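You operate a simulated robot arm through the tools that you are given. There is no shell and no other tool.

Carry out the task below with a simulated robot arm. There is one attempt and no reset: what you move stays moved.

JOB
Pour the leftover paste from the purple cup back into the drum.
Fine: open the yellow lid and shut it again; put the cup back. Set down upright: what you pick out. Where these are worked on the way, their far stop is far enough and under half their travel is too little: yellow lid.

Only the result counts: the job must be done as asked and must still hold three seconds after the hand-in. Knocking over, shifting, dropping, spilling or breaking anything else fails it. Lids that push on must go on centred and level and be pressed home; caps that screw on are set level and turned clockwise until they are tight.

ROBOT AND FRAMES
A 7-joint arm with a two-finger parallel gripper, fixed in place. Base frame: the origin is at the foot of the arm, x ahead of it, y to its left, z up; the work surface is at about z = 0.86. Units: m, degrees, N and s.
Its first joint turns from -149.0 to 149.0 degrees. Payload 3.43 kg.
Tool frame: the origin (TCP) lies between the finger pads and is the grasp point; the fingertips stand 0.03 m ahead of it; z points along the fingers, y is the line along which they close. Largest opening 0.094 m; finger width 0.028, thickness 0.01; the body of the gripper, 0.05 by 0.096 m, starts 0.055 m behind the TCP.
Orientation is told as [roll, pitch, yaw] about the base's x, y, z axes, in that order, counted from this pose: with the fingers straight down and closing along the base's y, the tool's x points along the base's -x, its y along +y and its z along -z.

CONTROLS
- The arm moves only by the tool move_arm. Its argument "series" is one flat list of numbers, 7 for each row, row after row: the turn, a rotation vector about the tool's x, y, z in degrees, then the shift along the tool's x, y, z in cm, then the finger opening in cm, from 0 to 9.4. In form: [wx, wy, wz, tx, ty, tz, jaw, wx, wy, wz, tx, ty, tz, jaw, ...]. A call has 1 to 20 rows; each row shifts and turns the commanded pose from where the row before left it, along the tool's axes as they then stand. Each row takes 0.2 s and may step no farther than 0.05 m and 8.6 degrees from the row before; otherwise, or with a gripper value out of range, the whole call is refused. Where a pose cannot be reached the arm comes as near as it can. A force on the tool above 90 N (or 10 N above the force at the start of the call, whichever is more), or a blocked arm, ends the call early, and 0.2 s more pass. The fingers move at their own pace (about 0.045 m/s each) and stop on an object; they squeeze with about 36 N. The grip force told is the motor's: it shows also when the fingers shut on nothing. Time passes only in rows, and 0.2 s behind the last, so rows that do not move let the fingers close. The reply holds the time, the measured pose of the TCP, the force on the tool along the base axes, the opening and the grip force, in the units named above and with some noise, with the torque about the TCP (base axes, N m) and any sound that the robot's microphone picked up, and new pictures: "show" is both (left out), scene, wrist or none.
- Cameras (640 x 400 px; columns grow to the right, rows downward): "scene" is fixed at [0.4006, -0.6498, 1.6003]; the picture's right is [0.86, -0.51, 0.00], its down [-0.33, -0.55, -0.77] and it looks along [0.40, 0.66, -0.64] (base axes); focal length 348 px, centre (320, 200). "wrist" rides on the gripper at [0.076, 0.014, -0.102] in the tool frame; the picture's right is [-0.18, 0.98, 0.00], its down [-0.75, -0.14, -0.64] and it looks along [-0.63, -0.12, 0.77] (tool axes); focal length 243 px, centre (320, 200). There is no depth. A picture from a camera that has moved, and an enlarged one, comes with that camera's place and axes in the base frame and with its lens.
- inspect(camera, box): a new picture of the part [left, top, right, bottom] of that camera's present view, enlarged. It takes no simulated time.
- close_job(): hands the job in; it is judged then, once.

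Nothing tells you positions but the pictures and the camera data. Unless the task says otherwise, let go and move clear before handing in.

The tools are called after "Emit:" as a command line: name --argument value ..., lists and objects as JSON in quotes. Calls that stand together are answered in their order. move_arm: Moves the arm, as the interface text tells. Its arguments: {"type":"object","properties":{"series":{"type":"array","items":{"type":"number"}},"show":{"type":"string","enum":["both","scene","wrist","none"]}},"required":["series"]} The other tools are called the same way: inspect (camera, box) takes an enlarged picture of a part of a camera's view; close_job () hands the job in.

At the start:

```text
time_s: 0.0
ee_pos: [0.943, 0.2951, 1.1865]
ee_rot: [0.1, 0.0, 0.1]
force: [-0.1, -0.7, -0.5]
torque: [0.02, -0.01, 0.02]
grip_width: 0.0942
gripper_force: 0.1
```

scene: 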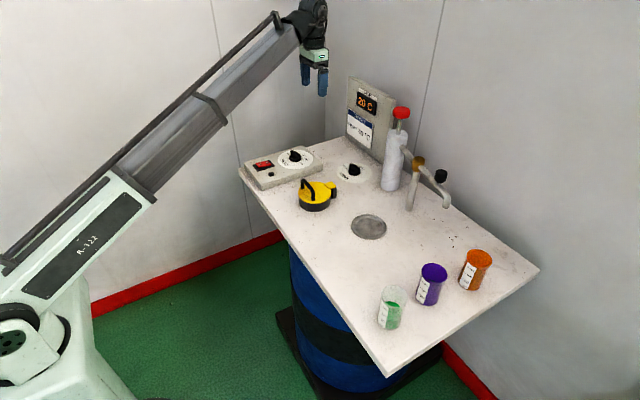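
wrist: 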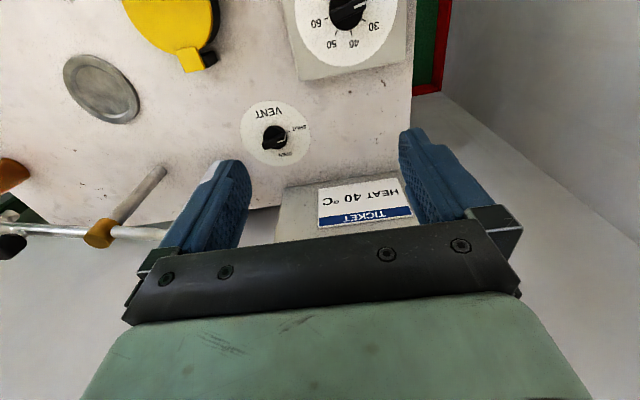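

I see a bench on top of a drum, with a yellow lid, three cups (green, purple, orange), a tap and a heater panel. First I take enlarged pictures to understand the parts.

Emit:
inspect --camera "scene" --box '[230, 130, 390, 230]'

Emit:
inspect --camera "scene" --box '[360, 230, 520, 340]'

Emit:
inspect --camera "scene" --box '[330, 70, 470, 220]'

Emit:
inspect --camera "wrist" --box '[50, 0, 420, 230]'

```text
4.00 times, centred on (310, 180) of scene
camera zoom: at [0.4006, -0.6498, 1.6003], right [0.86, -0.51, 0.0], down [-0.33, -0.55, -0.77], along [0.4, 0.66, -0.64], focal length 1390 px, centre (360, 280)
```

zoom: 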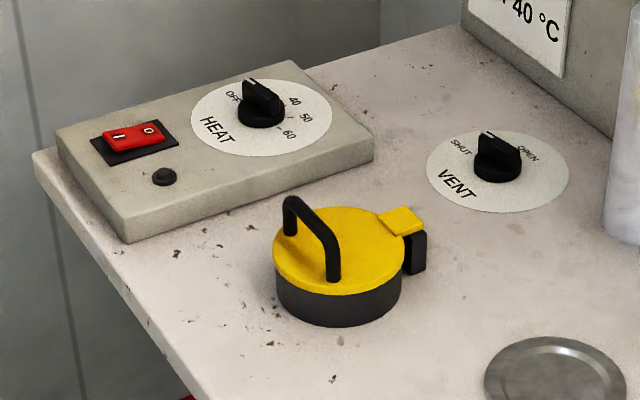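

```text
3.64 times, centred on (440, 285) of scene
camera zoom: at [0.4006, -0.6498, 1.6003], right [0.86, -0.51, 0.0], down [-0.33, -0.55, -0.77], along [0.4, 0.66, -0.64], focal length 1264 px, centre (-116, -109)
```

zoom: 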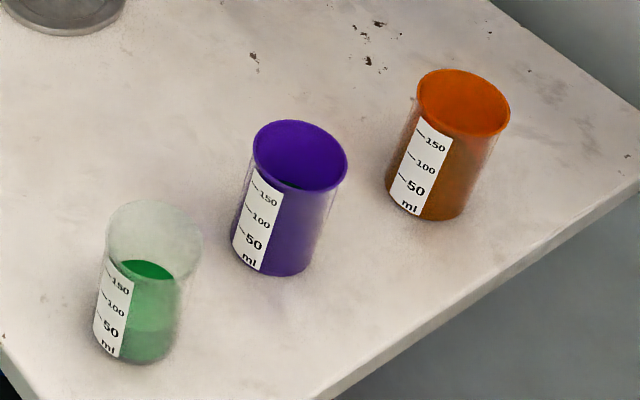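

```text
2.67 times, centred on (400, 145) of scene
camera zoom: at [0.4006, -0.6498, 1.6003], right [0.86, -0.51, 0.0], down [-0.33, -0.55, -0.77], along [0.4, 0.66, -0.64], focal length 927 px, centre (107, 347)
```

zoom: 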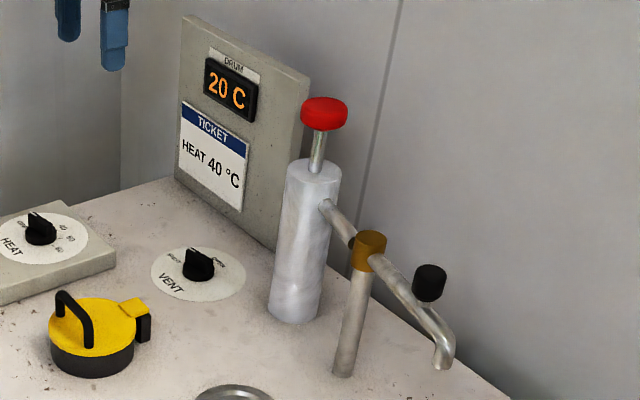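

```text
1.73 times, centred on (235, 115) of wrist
camera zoom: at [0.868, 0.3105, 1.2899], right [0.18, 0.98, 0.0], down [0.75, -0.14, 0.64], along [0.63, -0.12, -0.77], focal length 420 px, centre (467, 347)
```

zoom: 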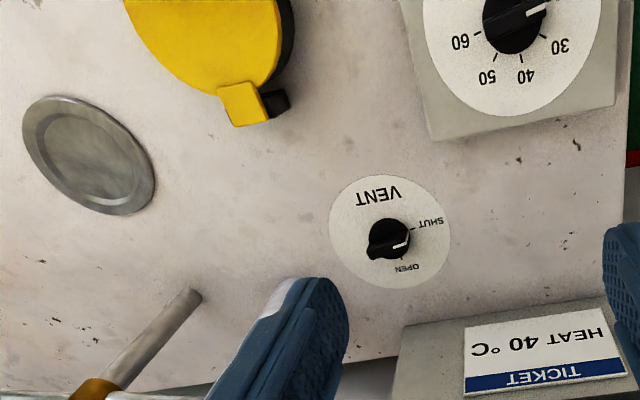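

The yellow lid sits at about (0.85, 0.12), with its tab and hinge on the +x side and its handle towards −x. The purple cup stands at about (0.895, -0.35), between the green and orange cups. I move the wrist camera back to get a better look at the lid.

Emit:
move_arm --series '[0, 0, 0, 3.2, -2.2, 0.6, 9.4, 0, 0, 0, 3.2, -2.2, 0.6, 9.4, 0, 0, 0, 3.2, -2.2, 0.6, 9.4, 0, 0, 0, 3.2, -2.2, 0.6, 9.4, 0, 0, 0, 3.2, -2.2, 0.6, 9.4, 0, 0, 0, 3.2, -2.2, 0.6, 9.4, 0, 0, 0, 3.2, -2.2, 0.6, 9.4, 0, 0, 0, 3.2, -2.2, 0.6, 9.4]'

```text
time_s: 1.8
ee_pos: [0.6968, 0.1213, 1.1161]
ee_rot: [0.3, -0.9, -0.1]
force: [20.3, 29.8, -38.8]
torque: [-3.83, -0.99, -2.71]
grip_width: 0.0937
gripper_force: 0.1
out of reach, approached as far as the arm can: row 6, 7, 8
camera wrist: at [0.6216, 0.1368, 1.2183], right [0.19, 0.98, 0.01], down [0.74, -0.15, 0.65], along [0.64, -0.12, -0.76], focal length 243 px, centre (320, 200)
```

scene: 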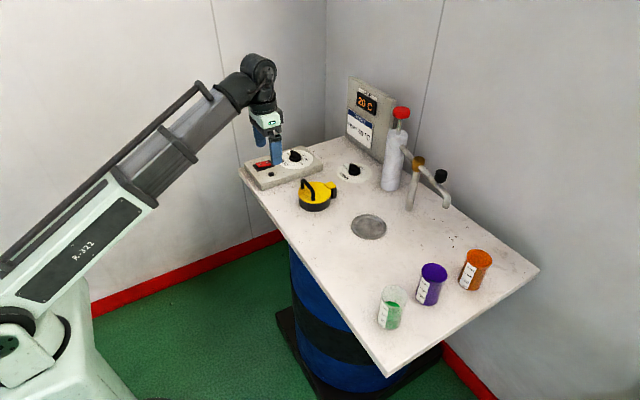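
wrist: 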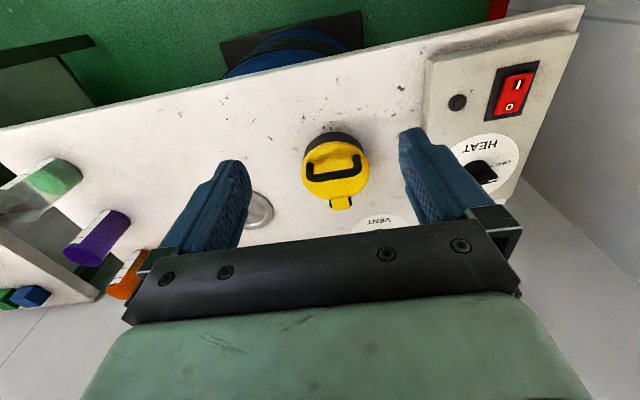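

I can see the lid from the base side now: the tab is on the far (+x) side and the handle is an arch. I hold still and enlarge the details.

Emit:
inspect --camera "wrist" --box '[250, 110, 410, 230]'

Emit:
inspect --camera "wrist" --box '[0, 140, 170, 320]'

Emit:
move_arm --series '[0, 0, 0, 0, 0, 0, 9.4]' --show "none"

```text
3.33 times, centred on (330, 170) of wrist
camera zoom: at [0.6216, 0.1368, 1.2183], right [0.19, 0.98, 0.01], down [0.74, -0.15, 0.65], along [0.64, -0.12, -0.76], focal length 809 px, centre (287, 300)
```

zoom: 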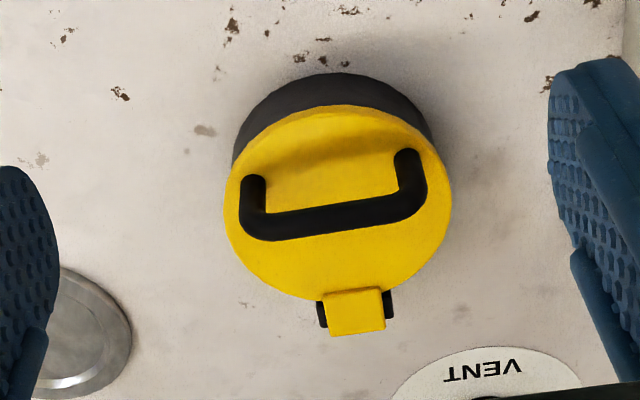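

```text
2.22 times, centred on (85, 230) of wrist
camera zoom: at [0.6216, 0.1368, 1.2183], right [0.19, 0.98, 0.01], down [0.74, -0.15, 0.65], along [0.64, -0.12, -0.76], focal length 539 px, centre (842, 133)
```

zoom: 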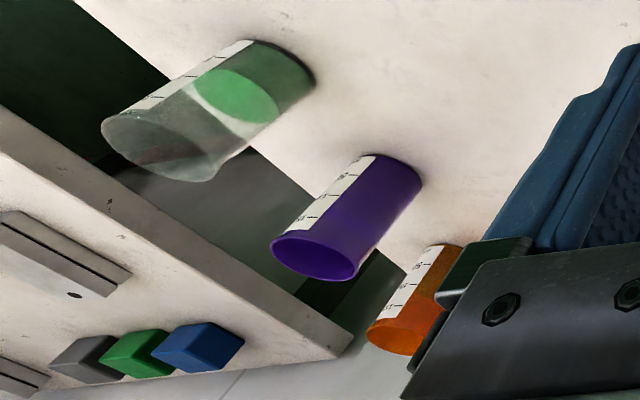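

```text
time_s: 2.2
ee_pos: [0.6979, 0.1224, 1.1163]
ee_rot: [0.0, -0.8, 0.0]
force: [19.5, 22.7, -41.7]
torque: [-2.9, -1.2, -2.05]
grip_width: 0.0939
gripper_force: 0.0
```

The hinge axis is at about x≈0.917, y≈0.12, z≈0.886. The handle bar runs along y at about (0.823, 0.12, 0.932). I go above the handle and turn the gripper 90° so the fingers close along x.

Emit:
move_arm --series '[0, 0, 0, -3.4, 0, 0, 6, 0, 0, 0, -3.4, 0, 0, 6, 0, 0, 0, -3.4, 0, 0.5, 6, 0, 0, 0, -3.4, 0, 0.5, 6, 0, 0, -8.2, 0, 0, 0, 6, 0, 0, -8.2, 0, 0, 0, 6, 0, 0, -8.2, 0, 0, 0, 6, 0, 0, -8.2, 0, 0, 0, 6, 0, 0, -8.2, 0, 0, 0, 6, 0, 0, -8.2, 0, 0, 0, 6, 0, 0, -8.2, 0, 0, 0, 6, 0, 0, -8.2, 0, 0, 0, 6, 0, 0, -8.2, 0, 0, 0, 6, 0, 0, -8.2, 0, 0, 0, 6, 0, 0, -8, 0, 0, 0, 6]'

```text
time_s: 5.4
ee_pos: [0.8338, 0.1225, 1.1068]
ee_rot: [0.0, -0.1, 90.2]
force: [0.3, 0.6, -0.1]
torque: [0.0, -0.01, -0.03]
grip_width: 0.0598
gripper_force: 0.0
camera wrist: at [0.8208, 0.0461, 1.2096], right [-0.98, 0.18, 0.0], down [0.14, 0.75, 0.64], along [0.12, 0.63, -0.77], focal length 243 px, centre (320, 200)
```

scene: 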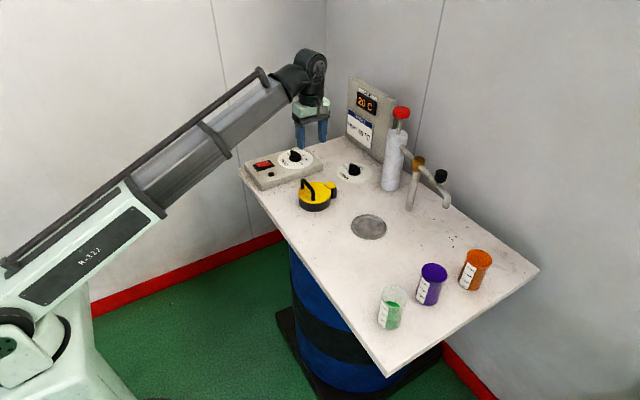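
wrist: 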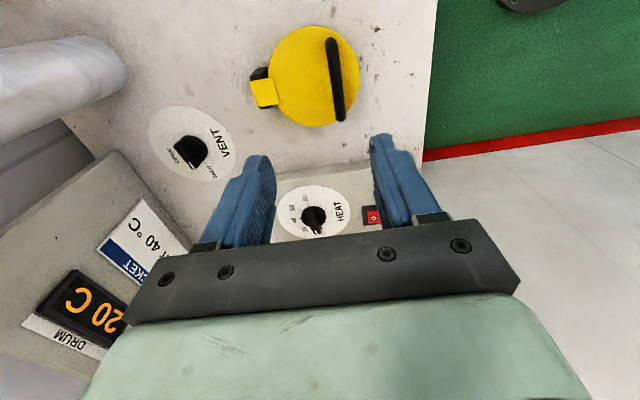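

The orientation is now right and there is no load on the tool. I enlarge the lid and handle from here to refine the position before going down.

Emit:
inspect --camera "wrist" --box '[240, 10, 400, 130]'

Emit:
inspect --camera "scene" --box '[260, 100, 400, 220]'

```text
3.33 times, centred on (320, 70) of wrist
camera zoom: at [0.8208, 0.0461, 1.2096], right [-0.98, 0.18, 0.0], down [0.14, 0.75, 0.64], along [0.12, 0.63, -0.77], focal length 809 px, centre (320, 633)
```

zoom: 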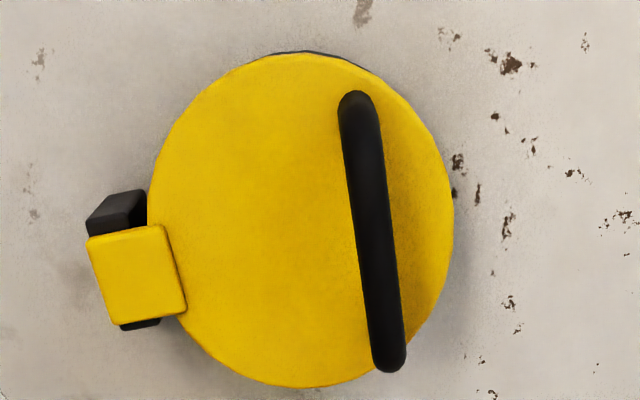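

```text
3.33 times, centred on (330, 160) of scene
camera zoom: at [0.4006, -0.6498, 1.6003], right [0.86, -0.51, 0.0], down [-0.33, -0.55, -0.77], along [0.4, 0.66, -0.64], focal length 1159 px, centre (287, 333)
```

zoom: 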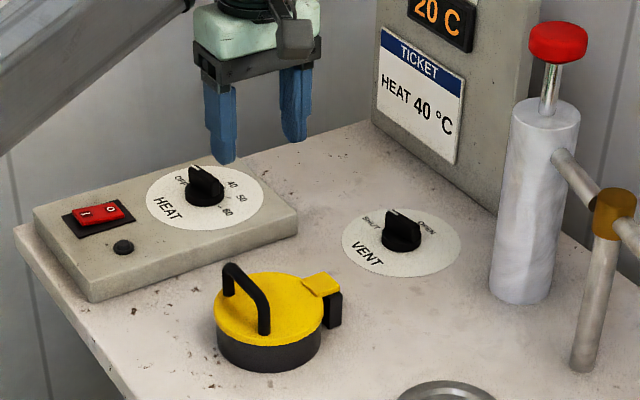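

The bar is at about x=0.819, y=0.1185, z=0.931. I centre over it and go down partway to check the alignment.

Emit:
move_arm --series '[0, 0, 0, 0.4, 1.5, 2.0, 6, 0, 0, 0, 0, 0, 4, 6, 0, 0, 0, 0, 0, 4, 6]'

Emit:
inspect --camera "scene" --box '[260, 120, 380, 220]'

Emit:
inspect --camera "wrist" --box '[200, 50, 440, 240]'

```text
time_s: 6.2
ee_pos: [0.8185, 0.117, 1.0067]
ee_rot: [0.0, 0.0, 90.0]
force: [-0.3, 0.8, 0.5]
torque: [0.02, -0.01, -0.01]
grip_width: 0.0599
gripper_force: 0.0
camera wrist: at [0.8062, 0.0414, 1.1103], right [-0.98, 0.18, 0.0], down [0.14, 0.75, 0.64], along [0.12, 0.63, -0.77], focal length 243 px, centre (320, 200)
```

scene: 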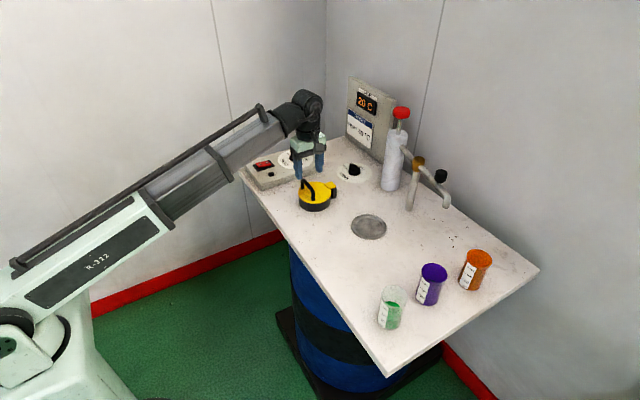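
wrist: 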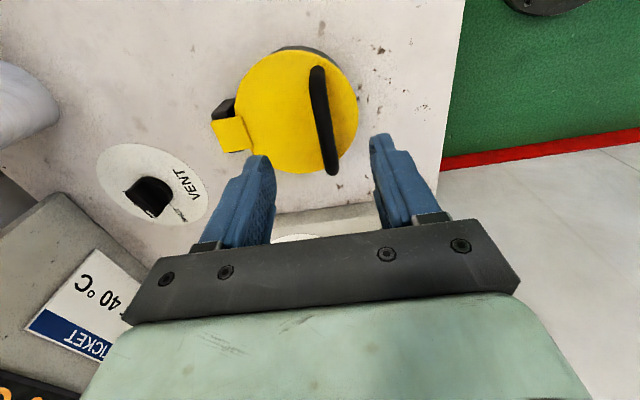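

```text
4.00 times, centred on (320, 170) of scene
camera zoom: at [0.4006, -0.6498, 1.6003], right [0.86, -0.51, 0.0], down [-0.33, -0.55, -0.77], along [0.4, 0.66, -0.64], focal length 1390 px, centre (320, 320)
```

zoom: 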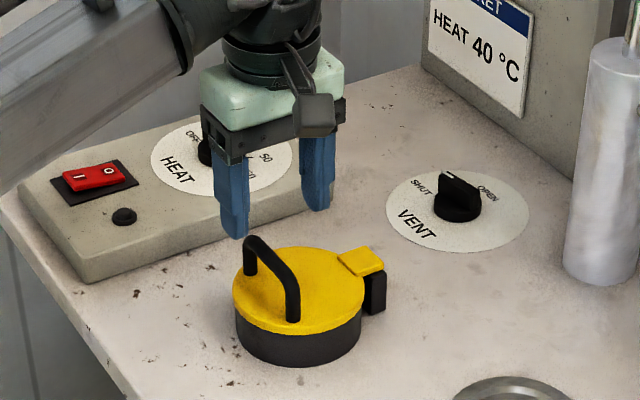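

```text
2.11 times, centred on (320, 145) of wrist
camera zoom: at [0.8062, 0.0414, 1.1103], right [-0.98, 0.18, 0.0], down [0.14, 0.75, 0.64], along [0.12, 0.63, -0.77], focal length 511 px, centre (320, 316)
```

zoom: 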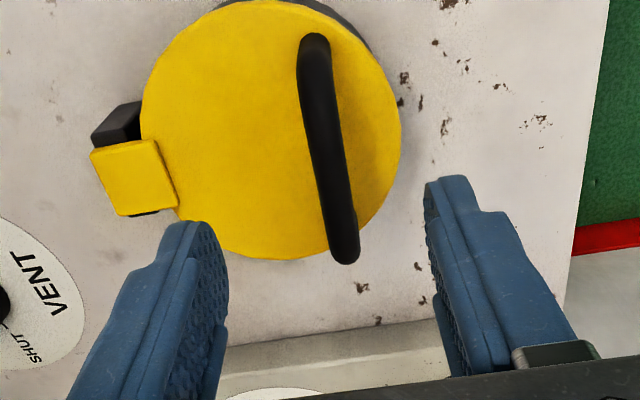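

The gripper is centred over the bar. I go down to z≈0.94 and close on it.

Emit:
move_arm --series '[0, 0, 0, 0, 0.1, 3.4, 6, 0, 0, 0, 0, 0, 3.3, 6, 0, 0, 0, 0, 0, 0, 0, 0, 0, 0, 0, 0, 0, 0, 0, 0, 0, 0, 0, 0, 0, 0, 0, 0, 0, 0, 0, 0]'

Emit:
inspect --camera "scene" --box '[260, 120, 380, 220]'

```text
time_s: 7.6
ee_pos: [0.8145, 0.1181, 0.9402]
ee_rot: [0.3, 0.1, 90.0]
force: [-22.6, 0.6, 6.9]
torque: [-0.03, 0.14, -0.01]
grip_width: 0.0159
gripper_force: 40.7
camera wrist: at [0.803, 0.0419, 1.0442], right [-0.98, 0.18, 0.0], down [0.14, 0.75, 0.64], along [0.12, 0.63, -0.77], focal length 243 px, centre (320, 200)
```

scene: 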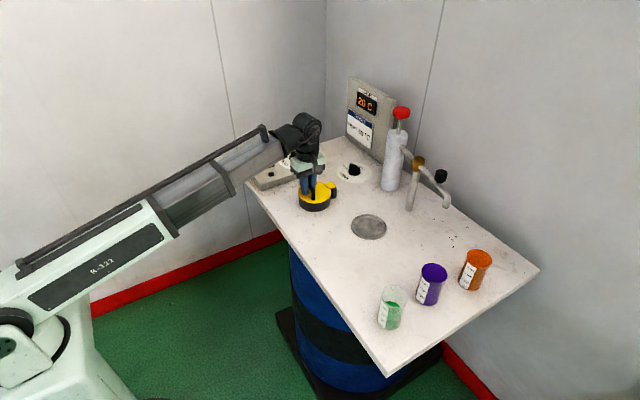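
wrist: 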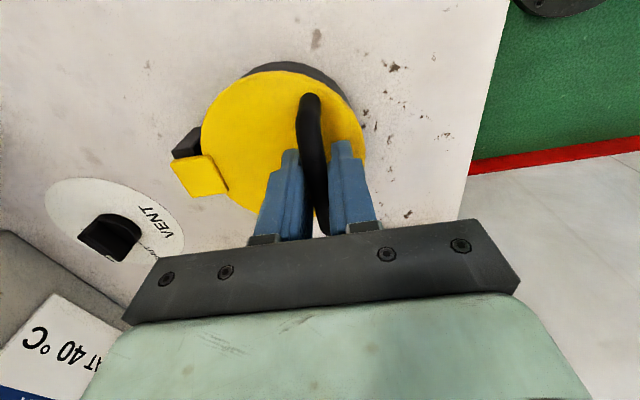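

```text
4.00 times, centred on (320, 170) of scene
camera zoom: at [0.4006, -0.6498, 1.6003], right [0.86, -0.51, 0.0], down [-0.33, -0.55, -0.77], along [0.4, 0.66, -0.64], focal length 1390 px, centre (320, 320)
```

zoom: 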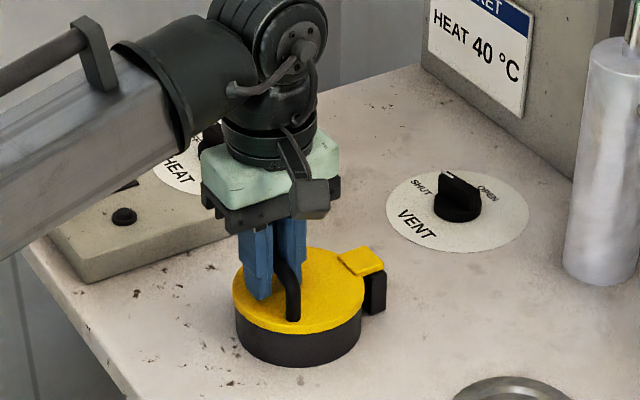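

The fingers are holding the bar, and it sits slightly more to −x than I estimated. I lift along the hinge arc through the first 30° and check.

Emit:
move_arm --series '[0, 0, 0, 0, -0.56, -0.97, 0, 0, 0, 0, 0, -0.66, -0.9, 0, 0, 0, 0, 0, -0.75, -0.83, 0, 0, 0, 0, 0, -0.83, -0.75, 0, 0, 0, 0, 0, -0.91, -0.66, 0]'

Emit:
inspect --camera "scene" --box '[260, 120, 380, 220]'

```text
time_s: 8.8
ee_pos: [0.851, 0.1171, 0.9845]
ee_rot: [0.1, 0.1, 89.9]
force: [-32.5, -5.0, 40.5]
torque: [-0.22, 0.31, -0.44]
grip_width: 0.0161
gripper_force: 45.3
camera wrist: at [0.8391, 0.0421, 1.0875], right [-0.98, 0.18, 0.0], down [0.14, 0.75, 0.64], along [0.12, 0.63, -0.77], focal length 243 px, centre (320, 200)
```

scene: 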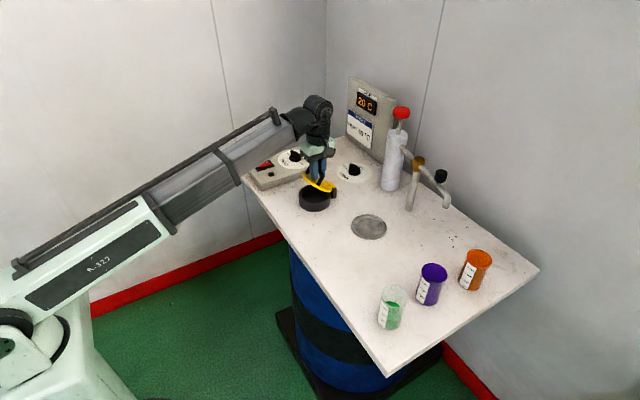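
wrist: 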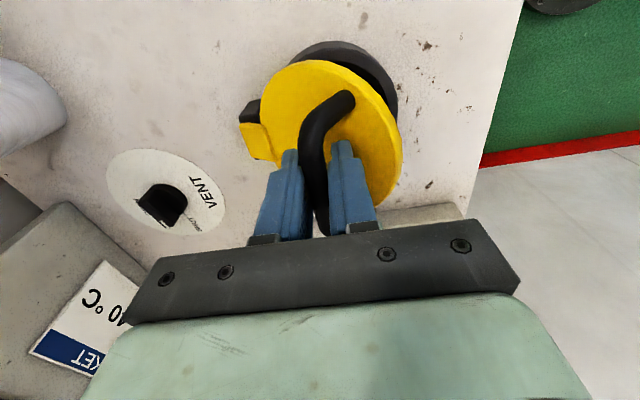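

```text
4.00 times, centred on (320, 170) of scene
camera zoom: at [0.4006, -0.6498, 1.6003], right [0.86, -0.51, 0.0], down [-0.33, -0.55, -0.77], along [0.4, 0.66, -0.64], focal length 1390 px, centre (320, 320)
```

zoom: 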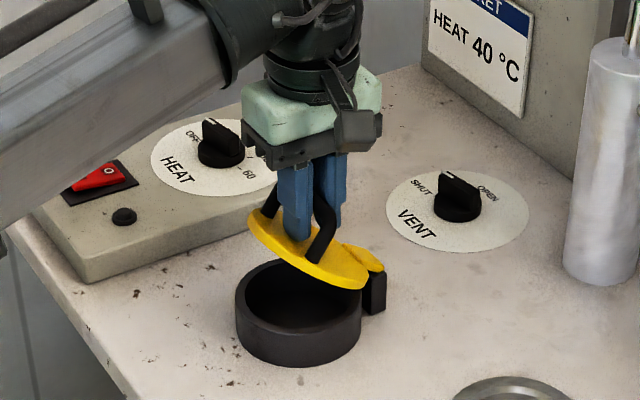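

The lid lifts cleanly to about 30°. The forces show the true hinge is slightly farther out, near (0.9155, 0.885), so I correct the arc and continue to about 60°.

Emit:
move_arm --series '[0, 0, 0, 0, -0.63, -0.92, 0, 0, 0, 0, 0, -1.04, -0.52, 0, 0, 0, 0, 0, -1.09, -0.41, 0, 0, 0, 0, 0, -1.12, -0.29, 0, 0, 0, 0, 0, -1.15, -0.17, 0]'

Emit:
inspect --camera "scene" --box '[260, 120, 380, 220]'

```text
time_s: 10.0
ee_pos: [0.9062, 0.118, 1.0015]
ee_rot: [0.1, 0.0, 90.0]
force: [-0.3, -3.2, -29.7]
torque: [-0.42, 0.0, -0.76]
grip_width: 0.016
gripper_force: 44.9
camera wrist: at [0.8929, 0.0422, 1.105], right [-0.98, 0.18, 0.0], down [0.14, 0.75, 0.64], along [0.12, 0.63, -0.77], focal length 243 px, centre (320, 200)
```

scene: 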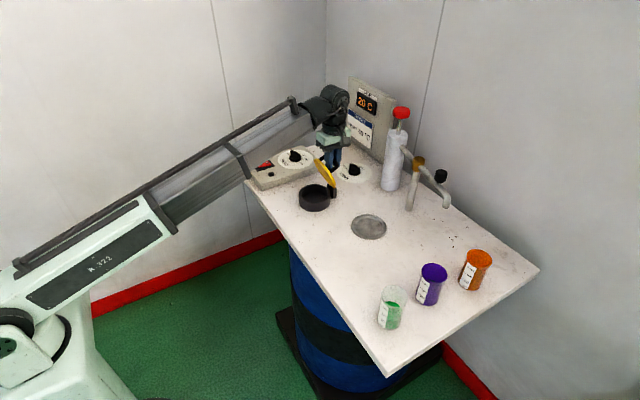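
wrist: 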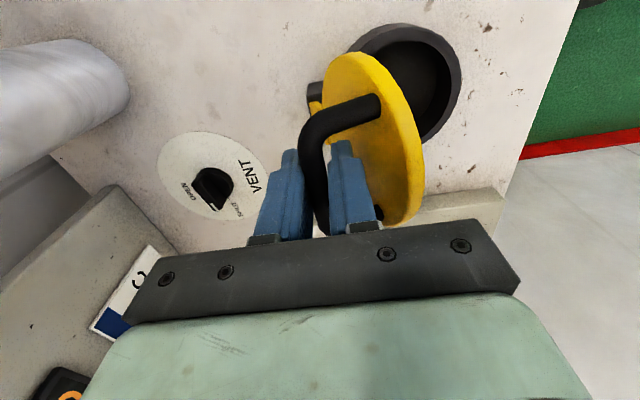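

```text
4.00 times, centred on (320, 170) of scene
camera zoom: at [0.4006, -0.6498, 1.6003], right [0.86, -0.51, 0.0], down [-0.33, -0.55, -0.77], along [0.4, 0.66, -0.64], focal length 1390 px, centre (320, 320)
```

zoom: 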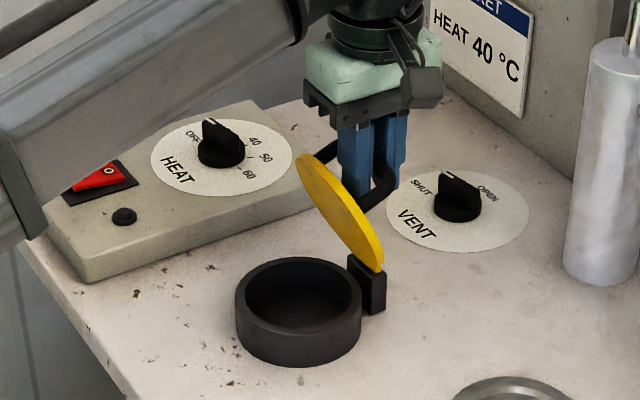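

The lid is now about 62° open. I follow the arc to about 90°.

Emit:
move_arm --series '[0, 0, 0, 0, -1.16, 0.15, 0, 0, 0, 0, 0, -1.16, 0.1, 0, 0, 0, 0, 0, -1.14, 0.2, 0, 0, 0, 0, 0, -1.12, 0.31, 0, 0, 0, 0, 0, -1.08, 0.42, 0]'

Emit:
inspect --camera "scene" --box '[260, 120, 380, 220]'

```text
time_s: 11.2
ee_pos: [0.9615, 0.119, 0.9914]
ee_rot: [-0.1, 0.0, 89.9]
force: [-1.2, 0.9, 0.3]
torque: [-0.71, 0.08, -1.24]
grip_width: 0.0113
gripper_force: 45.2
camera wrist: at [0.9488, 0.0428, 1.095], right [-0.98, 0.18, 0.0], down [0.14, 0.75, 0.64], along [0.12, 0.63, -0.77], focal length 243 px, centre (320, 200)
```

scene: 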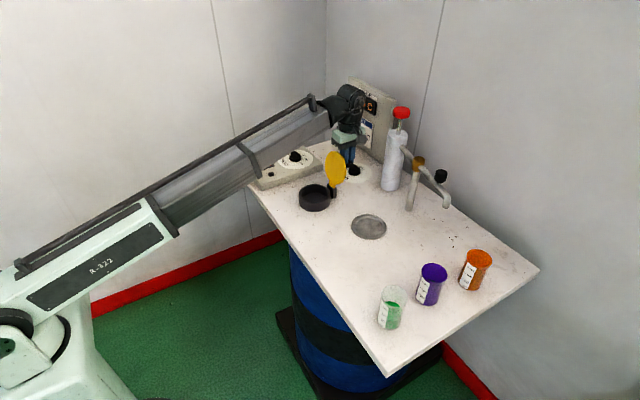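
wrist: 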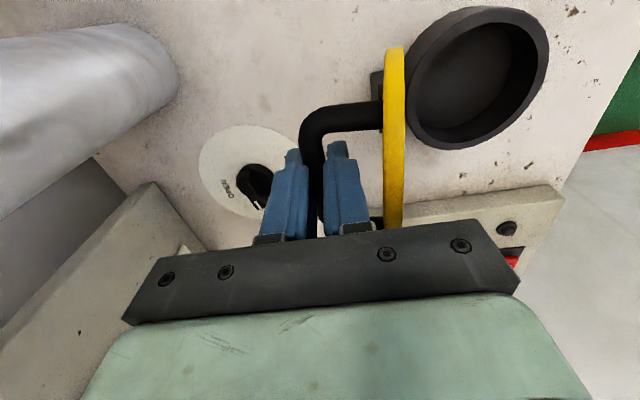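

```text
4.00 times, centred on (320, 170) of scene
camera zoom: at [0.4006, -0.6498, 1.6003], right [0.86, -0.51, 0.0], down [-0.33, -0.55, -0.77], along [0.4, 0.66, -0.64], focal length 1390 px, centre (320, 320)
```

zoom: 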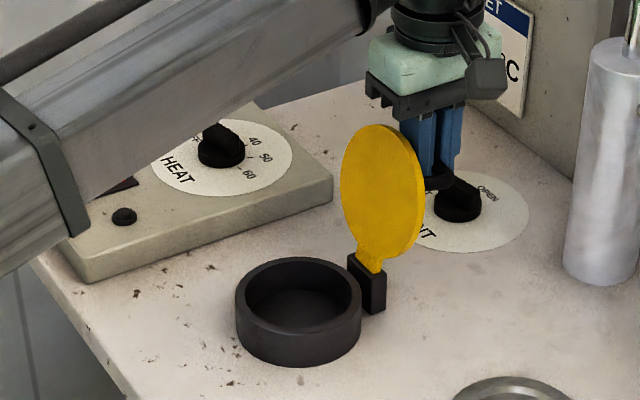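

The lid is at about 90°. I move a little farther towards its far stop and watch the force.

Emit:
move_arm --series '[0, 0, 0, 0, -0.52, 0.27, 0, 0, 0, 0, 0, -0.51, 0.29, 0, 0, 0, 0, 0, -0.5, 0.31, 0, 0, 0, 0, 0, -0.48, 0.33, 0]' --show "wrist"

Emit:
inspect --camera "scene" --box '[260, 120, 380, 220]'

```text
time_s: 12.2
ee_pos: [0.9659, 0.1192, 0.9897]
ee_rot: [1.5, 0.1, 89.9]
force: [-28.4, 3.3, 39.6]
torque: [-0.66, 0.37, -1.34]
grip_width: 0.0117
gripper_force: 45.1
stopped in row 4: the force on the tool passed its limit at 96 N (the readings are from after the stop); the commanded pose is now the measured one
camera wrist: at [0.9556, 0.0427, 1.092], right [-0.98, 0.19, 0.03], down [0.16, 0.75, 0.64], along [0.1, 0.63, -0.77], focal length 243 px, centre (320, 200)
```

wrist: 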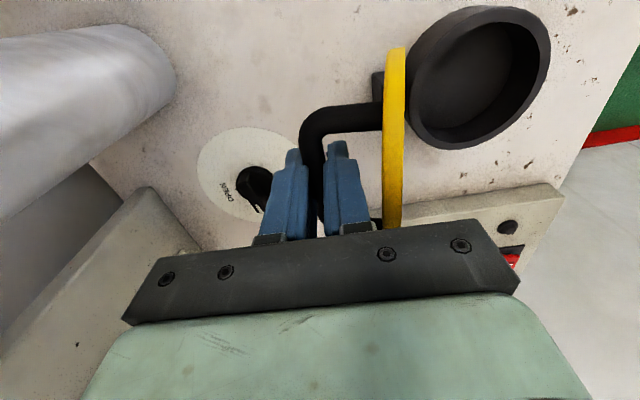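

```text
4.00 times, centred on (320, 170) of scene
camera zoom: at [0.4006, -0.6498, 1.6003], right [0.86, -0.51, 0.0], down [-0.33, -0.55, -0.77], along [0.4, 0.66, -0.64], focal length 1390 px, centre (320, 320)
```

zoom: 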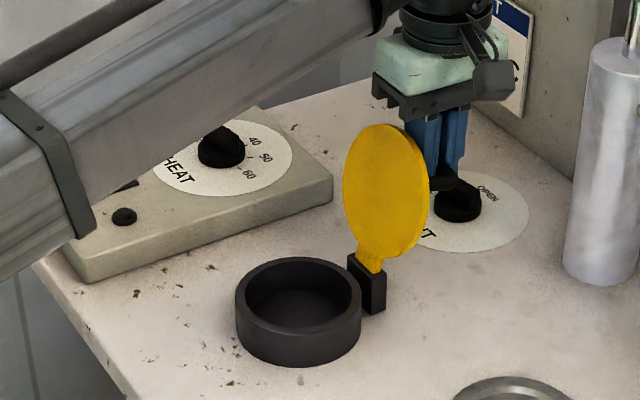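

The lid is at its far stop, slightly past vertical. I open the fingers a little to let go and see whether it stays.

Emit:
move_arm --series '[0, 0, 0, 0, 0, 0, 2.6, 0, 0, 0, 0, 0, 0, 2.6, 0, 0, 0, 0, 0, 0, 2.6]' --show "wrist"

Emit:
inspect --camera "scene" --box '[260, 120, 380, 220]'

```text
time_s: 13.0
ee_pos: [0.9711, 0.1178, 0.9841]
ee_rot: [1.3, 0.0, 90.2]
force: [-6.1, -0.8, -1.7]
torque: [0.02, 0.0, -0.05]
grip_width: 0.0294
gripper_force: 2.5
camera wrist: at [0.9604, 0.0425, 1.0872], right [-0.98, 0.18, 0.02], down [0.15, 0.75, 0.64], along [0.1, 0.63, -0.77], focal length 243 px, centre (320, 200)
```

wrist: 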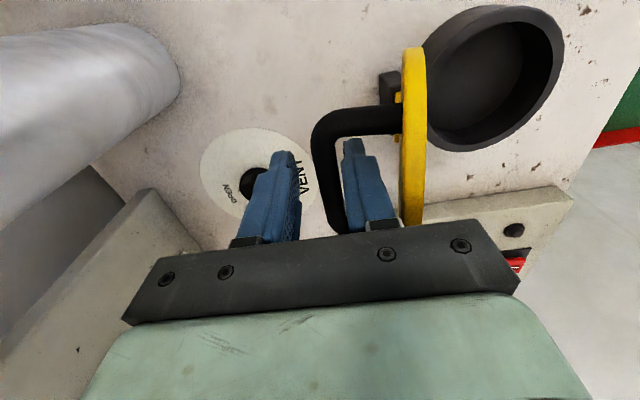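

```text
4.00 times, centred on (320, 170) of scene
camera zoom: at [0.4006, -0.6498, 1.6003], right [0.86, -0.51, 0.0], down [-0.33, -0.55, -0.77], along [0.4, 0.66, -0.64], focal length 1390 px, centre (320, 320)
```

zoom: 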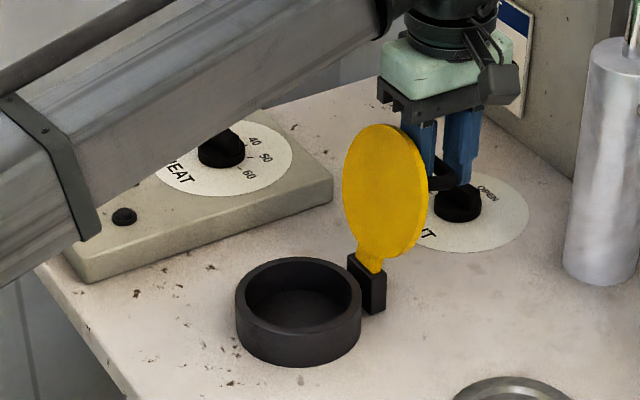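

The −x finger still touches the bar. I centre the fingers around it and watch whether the lid stays open by itself.

Emit:
move_arm --series '[0, 0, 0, 0, 0.4, 0, 2.9, 0, 0, 0, 0, 0.4, 0, 2.9, 0, 0, 0, 0, 0, 0, 2.9, 0, 0, 0, 0, 0, 0, 2.9]' --show "wrist"

Emit:
inspect --camera "scene" --box '[260, 120, 380, 220]'

```text
time_s: 14.0
ee_pos: [0.9631, 0.1188, 0.9852]
ee_rot: [1.3, 0.0, 90.1]
force: [1.8, -0.9, 0.3]
torque: [0.01, 0.03, 0.02]
grip_width: 0.0291
gripper_force: 0.0
camera wrist: at [0.9524, 0.0425, 1.0877], right [-0.98, 0.18, 0.02], down [0.15, 0.75, 0.64], along [0.1, 0.63, -0.77], focal length 243 px, centre (320, 200)
```

wrist: 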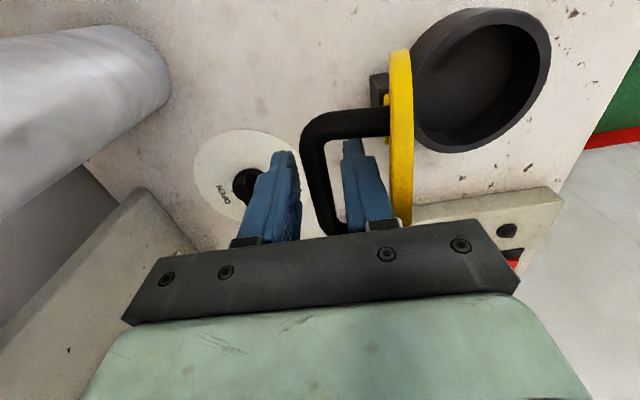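

```text
4.00 times, centred on (320, 170) of scene
camera zoom: at [0.4006, -0.6498, 1.6003], right [0.86, -0.51, 0.0], down [-0.33, -0.55, -0.77], along [0.4, 0.66, -0.64], focal length 1390 px, centre (320, 320)
```

zoom: 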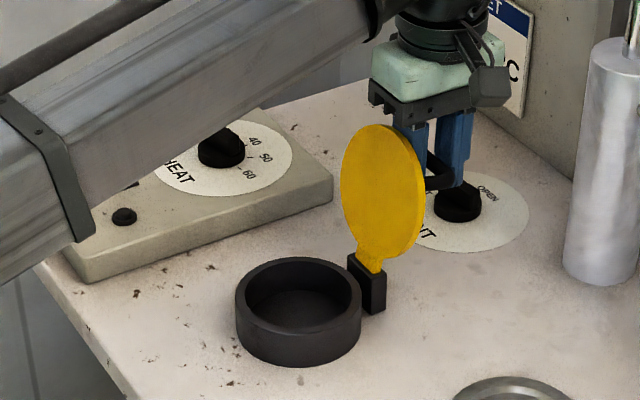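

Emit:
move_arm --series '[0, 0, 0, 0, 0, 0, 2.9, 0, 0, 0, 0, 0, 0, 2.9, 0, 0, 0, 0, 0, 0, 2.9, 0, 0, 0, 0, 0, 0, 2.9]' --show "none"

Emit:
inspect --camera "wrist" --box '[240, 50, 440, 250]'

Emit:
inspect --camera "scene" --box '[260, 120, 380, 220]'

```text
time_s: 15.0
ee_pos: [0.9629, 0.1174, 0.9837]
ee_rot: [1.3, 0.1, 90.1]
force: [-0.2, 0.2, 0.3]
torque: [0.0, -0.01, 0.0]
grip_width: 0.0291
gripper_force: 0.0
```

```text
2.00 times, centred on (340, 150) of wrist
camera zoom: at [0.9524, 0.0425, 1.0876], right [-0.98, 0.18, 0.02], down [0.15, 0.75, 0.64], along [0.1, 0.63, -0.77], focal length 485 px, centre (280, 300)
```

zoom: 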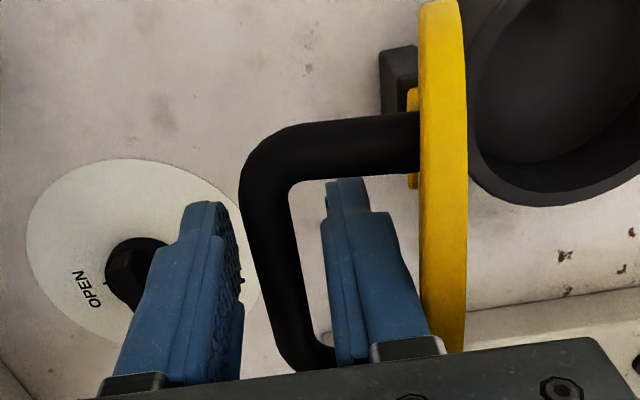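

```text
4.00 times, centred on (320, 170) of scene
camera zoom: at [0.4006, -0.6498, 1.6003], right [0.86, -0.51, 0.0], down [-0.33, -0.55, -0.77], along [0.4, 0.66, -0.64], focal length 1390 px, centre (320, 320)
```

zoom: 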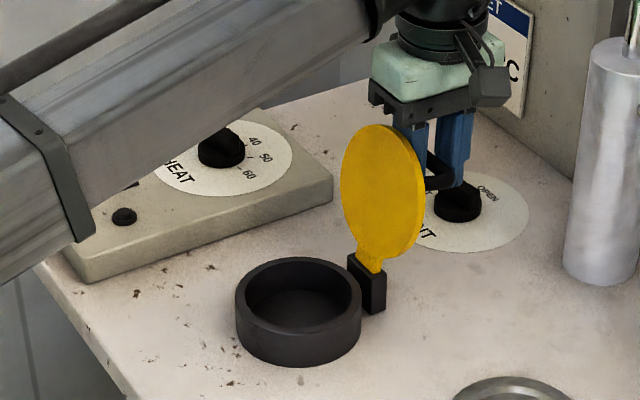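

The lid rests open by itself at about 90°, clear of both fingers. I go straight up out of the handle.

Emit:
move_arm --series '[0, 0, 0, 0, 0, -2, 2.9, 0, 0, 0, 0, 0, -3, 2.9, 0, 1.3, 0, 0, 0, -4, 2.9, 0, 0, 0, 0, 0, -4, 2.9]'

Emit:
inspect --camera "scene" --box '[260, 120, 380, 220]'

```text
time_s: 16.0
ee_pos: [0.9653, 0.1191, 1.1145]
ee_rot: [1.4, 1.2, 90.0]
force: [0.1, -0.4, -0.3]
torque: [0.0, 0.01, -0.01]
grip_width: 0.0291
gripper_force: 0.2
camera wrist: at [0.9559, 0.046, 1.2191], right [-0.98, 0.18, 0.02], down [0.15, 0.77, 0.62], along [0.1, 0.61, -0.78], focal length 243 px, centre (320, 200)
```

scene: 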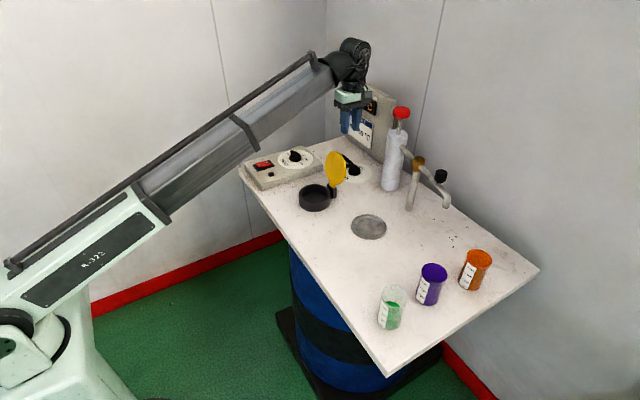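
wrist: 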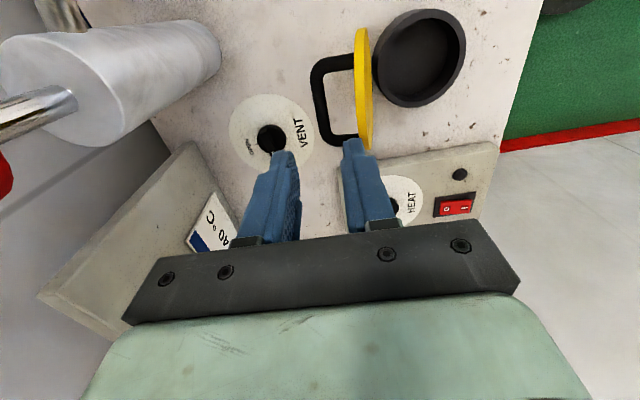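

```text
4.00 times, centred on (320, 170) of scene
camera zoom: at [0.4006, -0.6498, 1.6003], right [0.86, -0.51, 0.0], down [-0.33, -0.55, -0.77], along [0.4, 0.66, -0.64], focal length 1390 px, centre (320, 320)
```

zoom: 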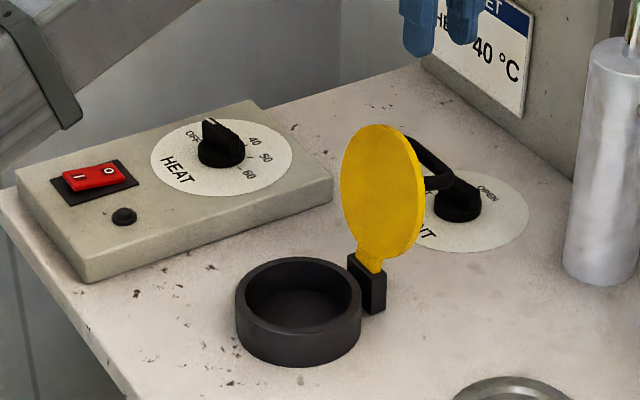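

The lid stands open unaided and the port is clear. Before touching the cup I rehearse the tilted grasp orientation (tool pointing −y, 45° down) at a safe height.

Emit:
move_arm --series '[1.4, -1.2, 0, 2.98, 2.75, -1.1, 8, 0, 0, 0, 2.98, 2.75, -1.1, 8, 0, 0, 0, 2.98, 2.75, -1.1, 8, 0, 0, 0, 2.98, 2.75, -1.1, 8, 0, 7.5, 0, 0, 0, 0, 8, 0, 7.5, 0, 0, 0, 0, 8, 0, 7.5, 0, 0, 0, 0, 8, 0, 7.5, 0, 0, 0, 0, 8, 0, 7.5, 0, 0, 0, 0, 8, 0, 7.5, 0, 0, 0, 0, 8]'

```text
time_s: 18.2
ee_pos: [0.8557, 0.0007, 1.1594]
ee_rot: [-0.2, 45.2, 89.9]
force: [1.1, -0.4, 0.3]
torque: [-0.02, -0.01, 0.01]
grip_width: 0.08
gripper_force: 0.0
camera wrist: at [0.8428, 0.0197, 1.2863], right [-0.98, 0.13, -0.13], down [0.14, 0.99, -0.08], along [0.12, -0.1, -0.99], focal length 243 px, centre (320, 200)
```

scene: 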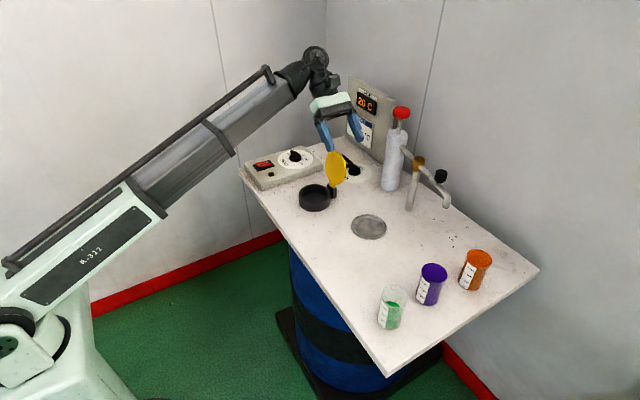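
wrist: 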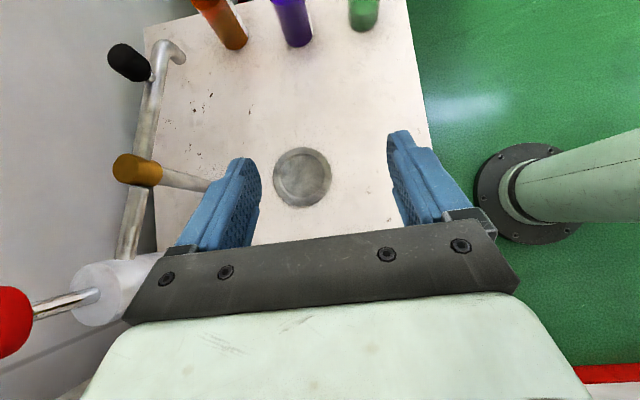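

The grasp orientation works. Next I rehearse the pour rotation, turning the tool towards horizontal pointing +x and rolled over, empty and clear of everything.

Emit:
move_arm --series '[2.32, -5.6, 5.6, 0, 0, 0, 8, 2.32, -5.6, 5.6, 0, 0, 0, 8, 2.32, -5.6, 5.6, 0, 0, 0, 8, 2.32, -5.6, 5.6, 0, 0, 0, 8, 2.32, -5.6, 5.6, 0, 0, 0, 8, 2.32, -5.6, 5.6, 0, 0, 0, 8, 2.32, -5.6, 5.6, 0, 0, 0, 8, 2.32, -5.6, 5.6, 0, 0, 0, 8, 2.32, -5.6, 5.6, 0, 0, 0, 8]'

```text
time_s: 20.2
ee_pos: [0.8559, -0.0002, 1.1586]
ee_rot: [-33.1, -19.3, 57.3]
force: [0.7, 0.0, 0.0]
torque: [0.0, -0.01, -0.01]
grip_width: 0.0799
gripper_force: 0.1
camera wrist: at [0.7474, -0.0445, 1.2086], right [-0.5, 0.74, -0.45], down [0.08, 0.55, 0.83], along [0.86, 0.38, -0.34], focal length 243 px, centre (320, 200)
```

scene: 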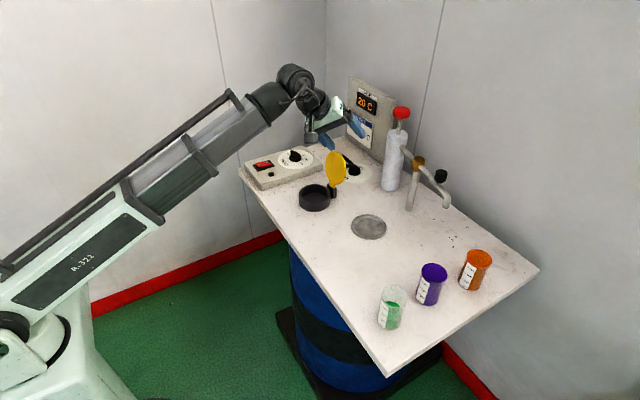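
wrist: 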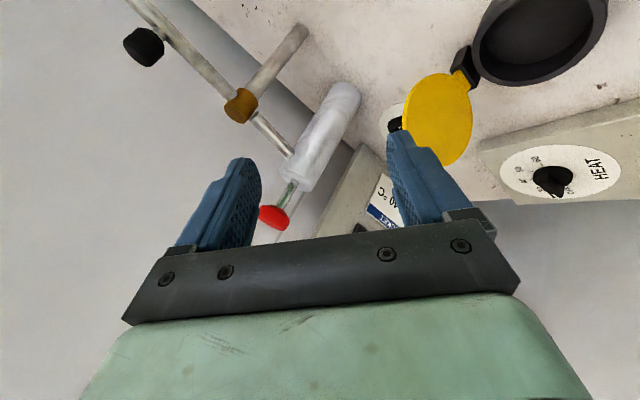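

Emit:
move_arm --series '[2.32, -5.6, 5.6, 0, 0, 0, 8, 2.32, -5.6, 5.6, 0, 0, 0, 8, 2.32, -5.6, 5.6, 0, 0, 0, 8, 2.32, -5.6, 5.6, 0, 0, 0, 8, 2.32, -5.6, 5.6, 0, 0, 0, 8, 2.32, -5.6, 5.6, 0, 0, 0, 8, 2.32, -5.6, 5.6, 0, 0, 0, 8, 2.32, -5.6, 5.6, 0, 0, 0, 8, 2.32, -5.6, 5.6, 0, 0, 0, 8]'

```text
time_s: 22.2
ee_pos: [0.856, -0.001, 1.1599]
ee_rot: [-172.3, -89.8, 172.4]
force: [-0.4, 0.3, -0.4]
torque: [0.0, 0.01, 0.02]
grip_width: 0.0801
gripper_force: 0.0
camera wrist: at [0.7551, 0.0145, 1.0834], right [0.0, 0.98, 0.18], down [-0.64, -0.14, 0.75], along [0.77, -0.12, 0.63], focal length 243 px, centre (320, 200)
```

scene: 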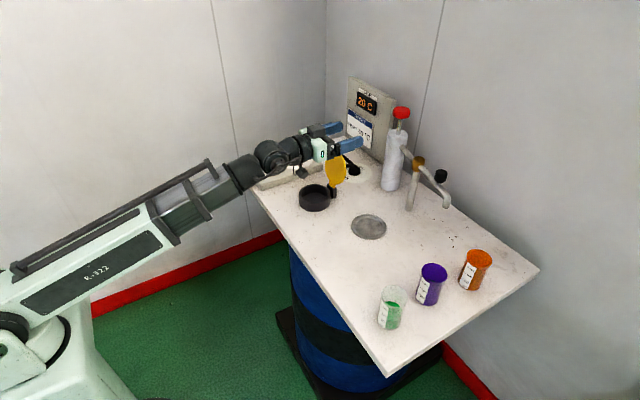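
wrist: 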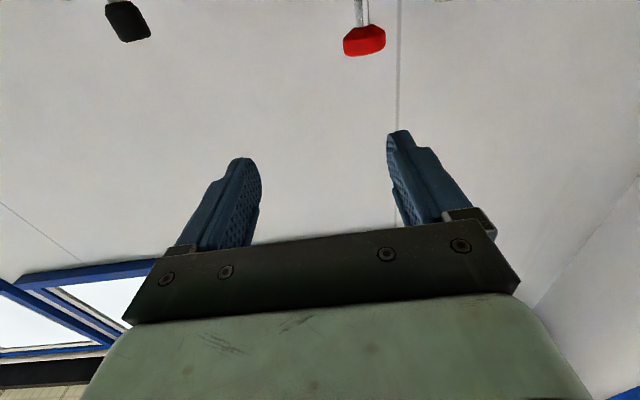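

The whole pour range is reachable. A better plan is to grasp with the camera on the lower side, so the cup can be tipped towards +x over the port with its bottom away from the open lid. I turn to that grasp orientation now.

Emit:
move_arm --series '[7.075, 2.93, 2.93, 0, 0, 0, 8, 7.075, 2.93, 2.93, 0, 0, 0, 8, 7.075, 2.93, 2.93, 0, 0, 0, 8, 7.075, 2.93, 2.93, 0, 0, 0, 8, 7.075, 2.93, 2.93, 0, 0, 0, 8, 7.075, 2.93, 2.93, 0, 0, 0, 8, 7.075, 2.93, 2.93, 0, 0, 0, 8, 7.075, 2.93, 2.93, 0, 0, 0, 8, 7.075, 2.93, 2.93, 0, 0, 0, 8, 7.075, 2.93, 2.93, 0, 0, 0, 8, 7.075, 2.93, 2.93, 0, 0, 0, 8, 7.075, 2.93, 2.93, 0, 0, 0, 8]'

```text
time_s: 24.8
ee_pos: [0.856, -0.0002, 1.1606]
ee_rot: [0.0, -45.1, -90.1]
force: [-0.6, -0.5, 0.6]
torque: [0.02, -0.01, 0.0]
grip_width: 0.0798
gripper_force: 0.1
camera wrist: at [0.8719, 0.1273, 1.1785], right [0.98, -0.13, 0.13], down [-0.14, -0.08, 0.99], along [-0.12, -0.99, -0.09], focal length 243 px, centre (320, 200)
```

scene: 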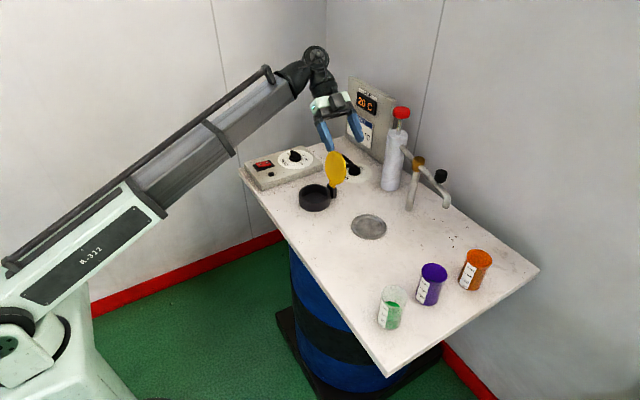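
wrist: 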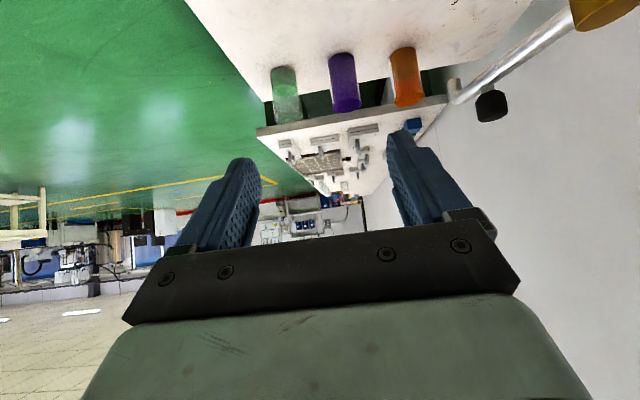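

This orientation works too. I rehearse the tipping rotation with the empty gripper above the port, well over the lid.

Emit:
move_arm --series '[0, 0, 0, 3.44, -1.3, -1.56, 8, 0, 0, 0, 3.44, -1.3, -1.56, 8, 0, 0, 0, 3.44, -1.3, -1.56, 8, 3.255, 0, -7.854, 0, 0, 0, 8, 3.255, 0, -7.854, 0, 0, 0, 8, 3.255, 0, -7.854, 0, 0, 0, 8, 3.255, 0, -7.854, 0, 0, 0, 8, 3.255, 0, -7.854, 0, 0, 0, 8, 3.255, 0, -7.854, 0, 0, 0, 8, 3.255, 0, -7.854, 0, 0, 0, 8, 3.255, 0, -7.854, 0, 0, 0, 8, 3.255, 0, -7.854, 0, 0, 0, 8, 3.255, 0, -7.854, 0, 0, 0, 8]'

```text
time_s: 27.6
ee_pos: [0.8863, -0.1123, 0.9517]
ee_rot: [-65.7, -1.5, -23.9]
force: [5.0, 2.3, -24.8]
torque: [-3.6, -0.69, -0.63]
grip_width: 0.08
gripper_force: 0.2
out of reach, approached as far as the arm can: row 4, 5, 6, 7, 8, 9, 10, 11, 12, 13
stopped in row 13: the force on the tool passed its limit at 162 N (the readings are from after the stop); the commanded pose is now the measured one
camera wrist: at [0.8584, 0.01, 0.9795], right [0.35, 0.29, -0.89], down [0.89, 0.18, 0.41], along [0.28, -0.94, -0.19], focal length 243 px, centre (320, 200)
```

scene: 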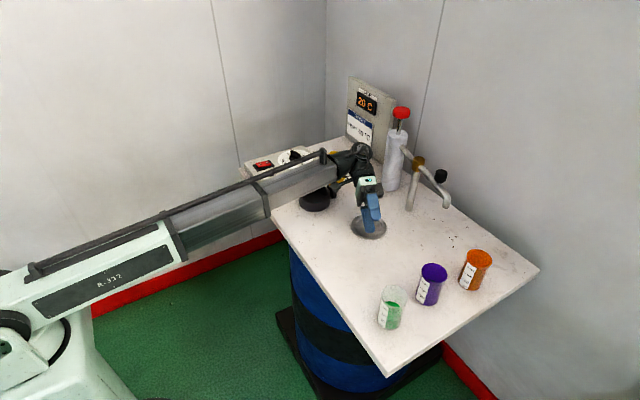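
wrist: 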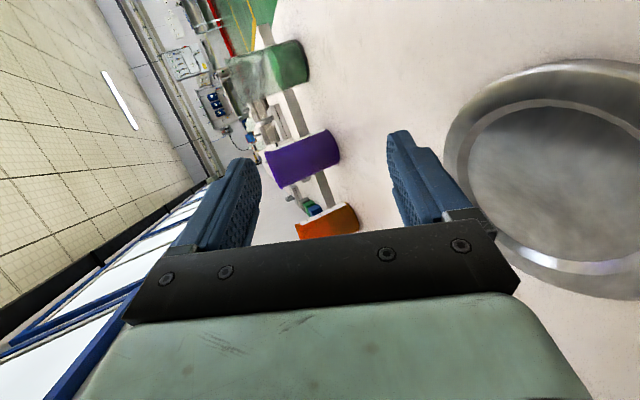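

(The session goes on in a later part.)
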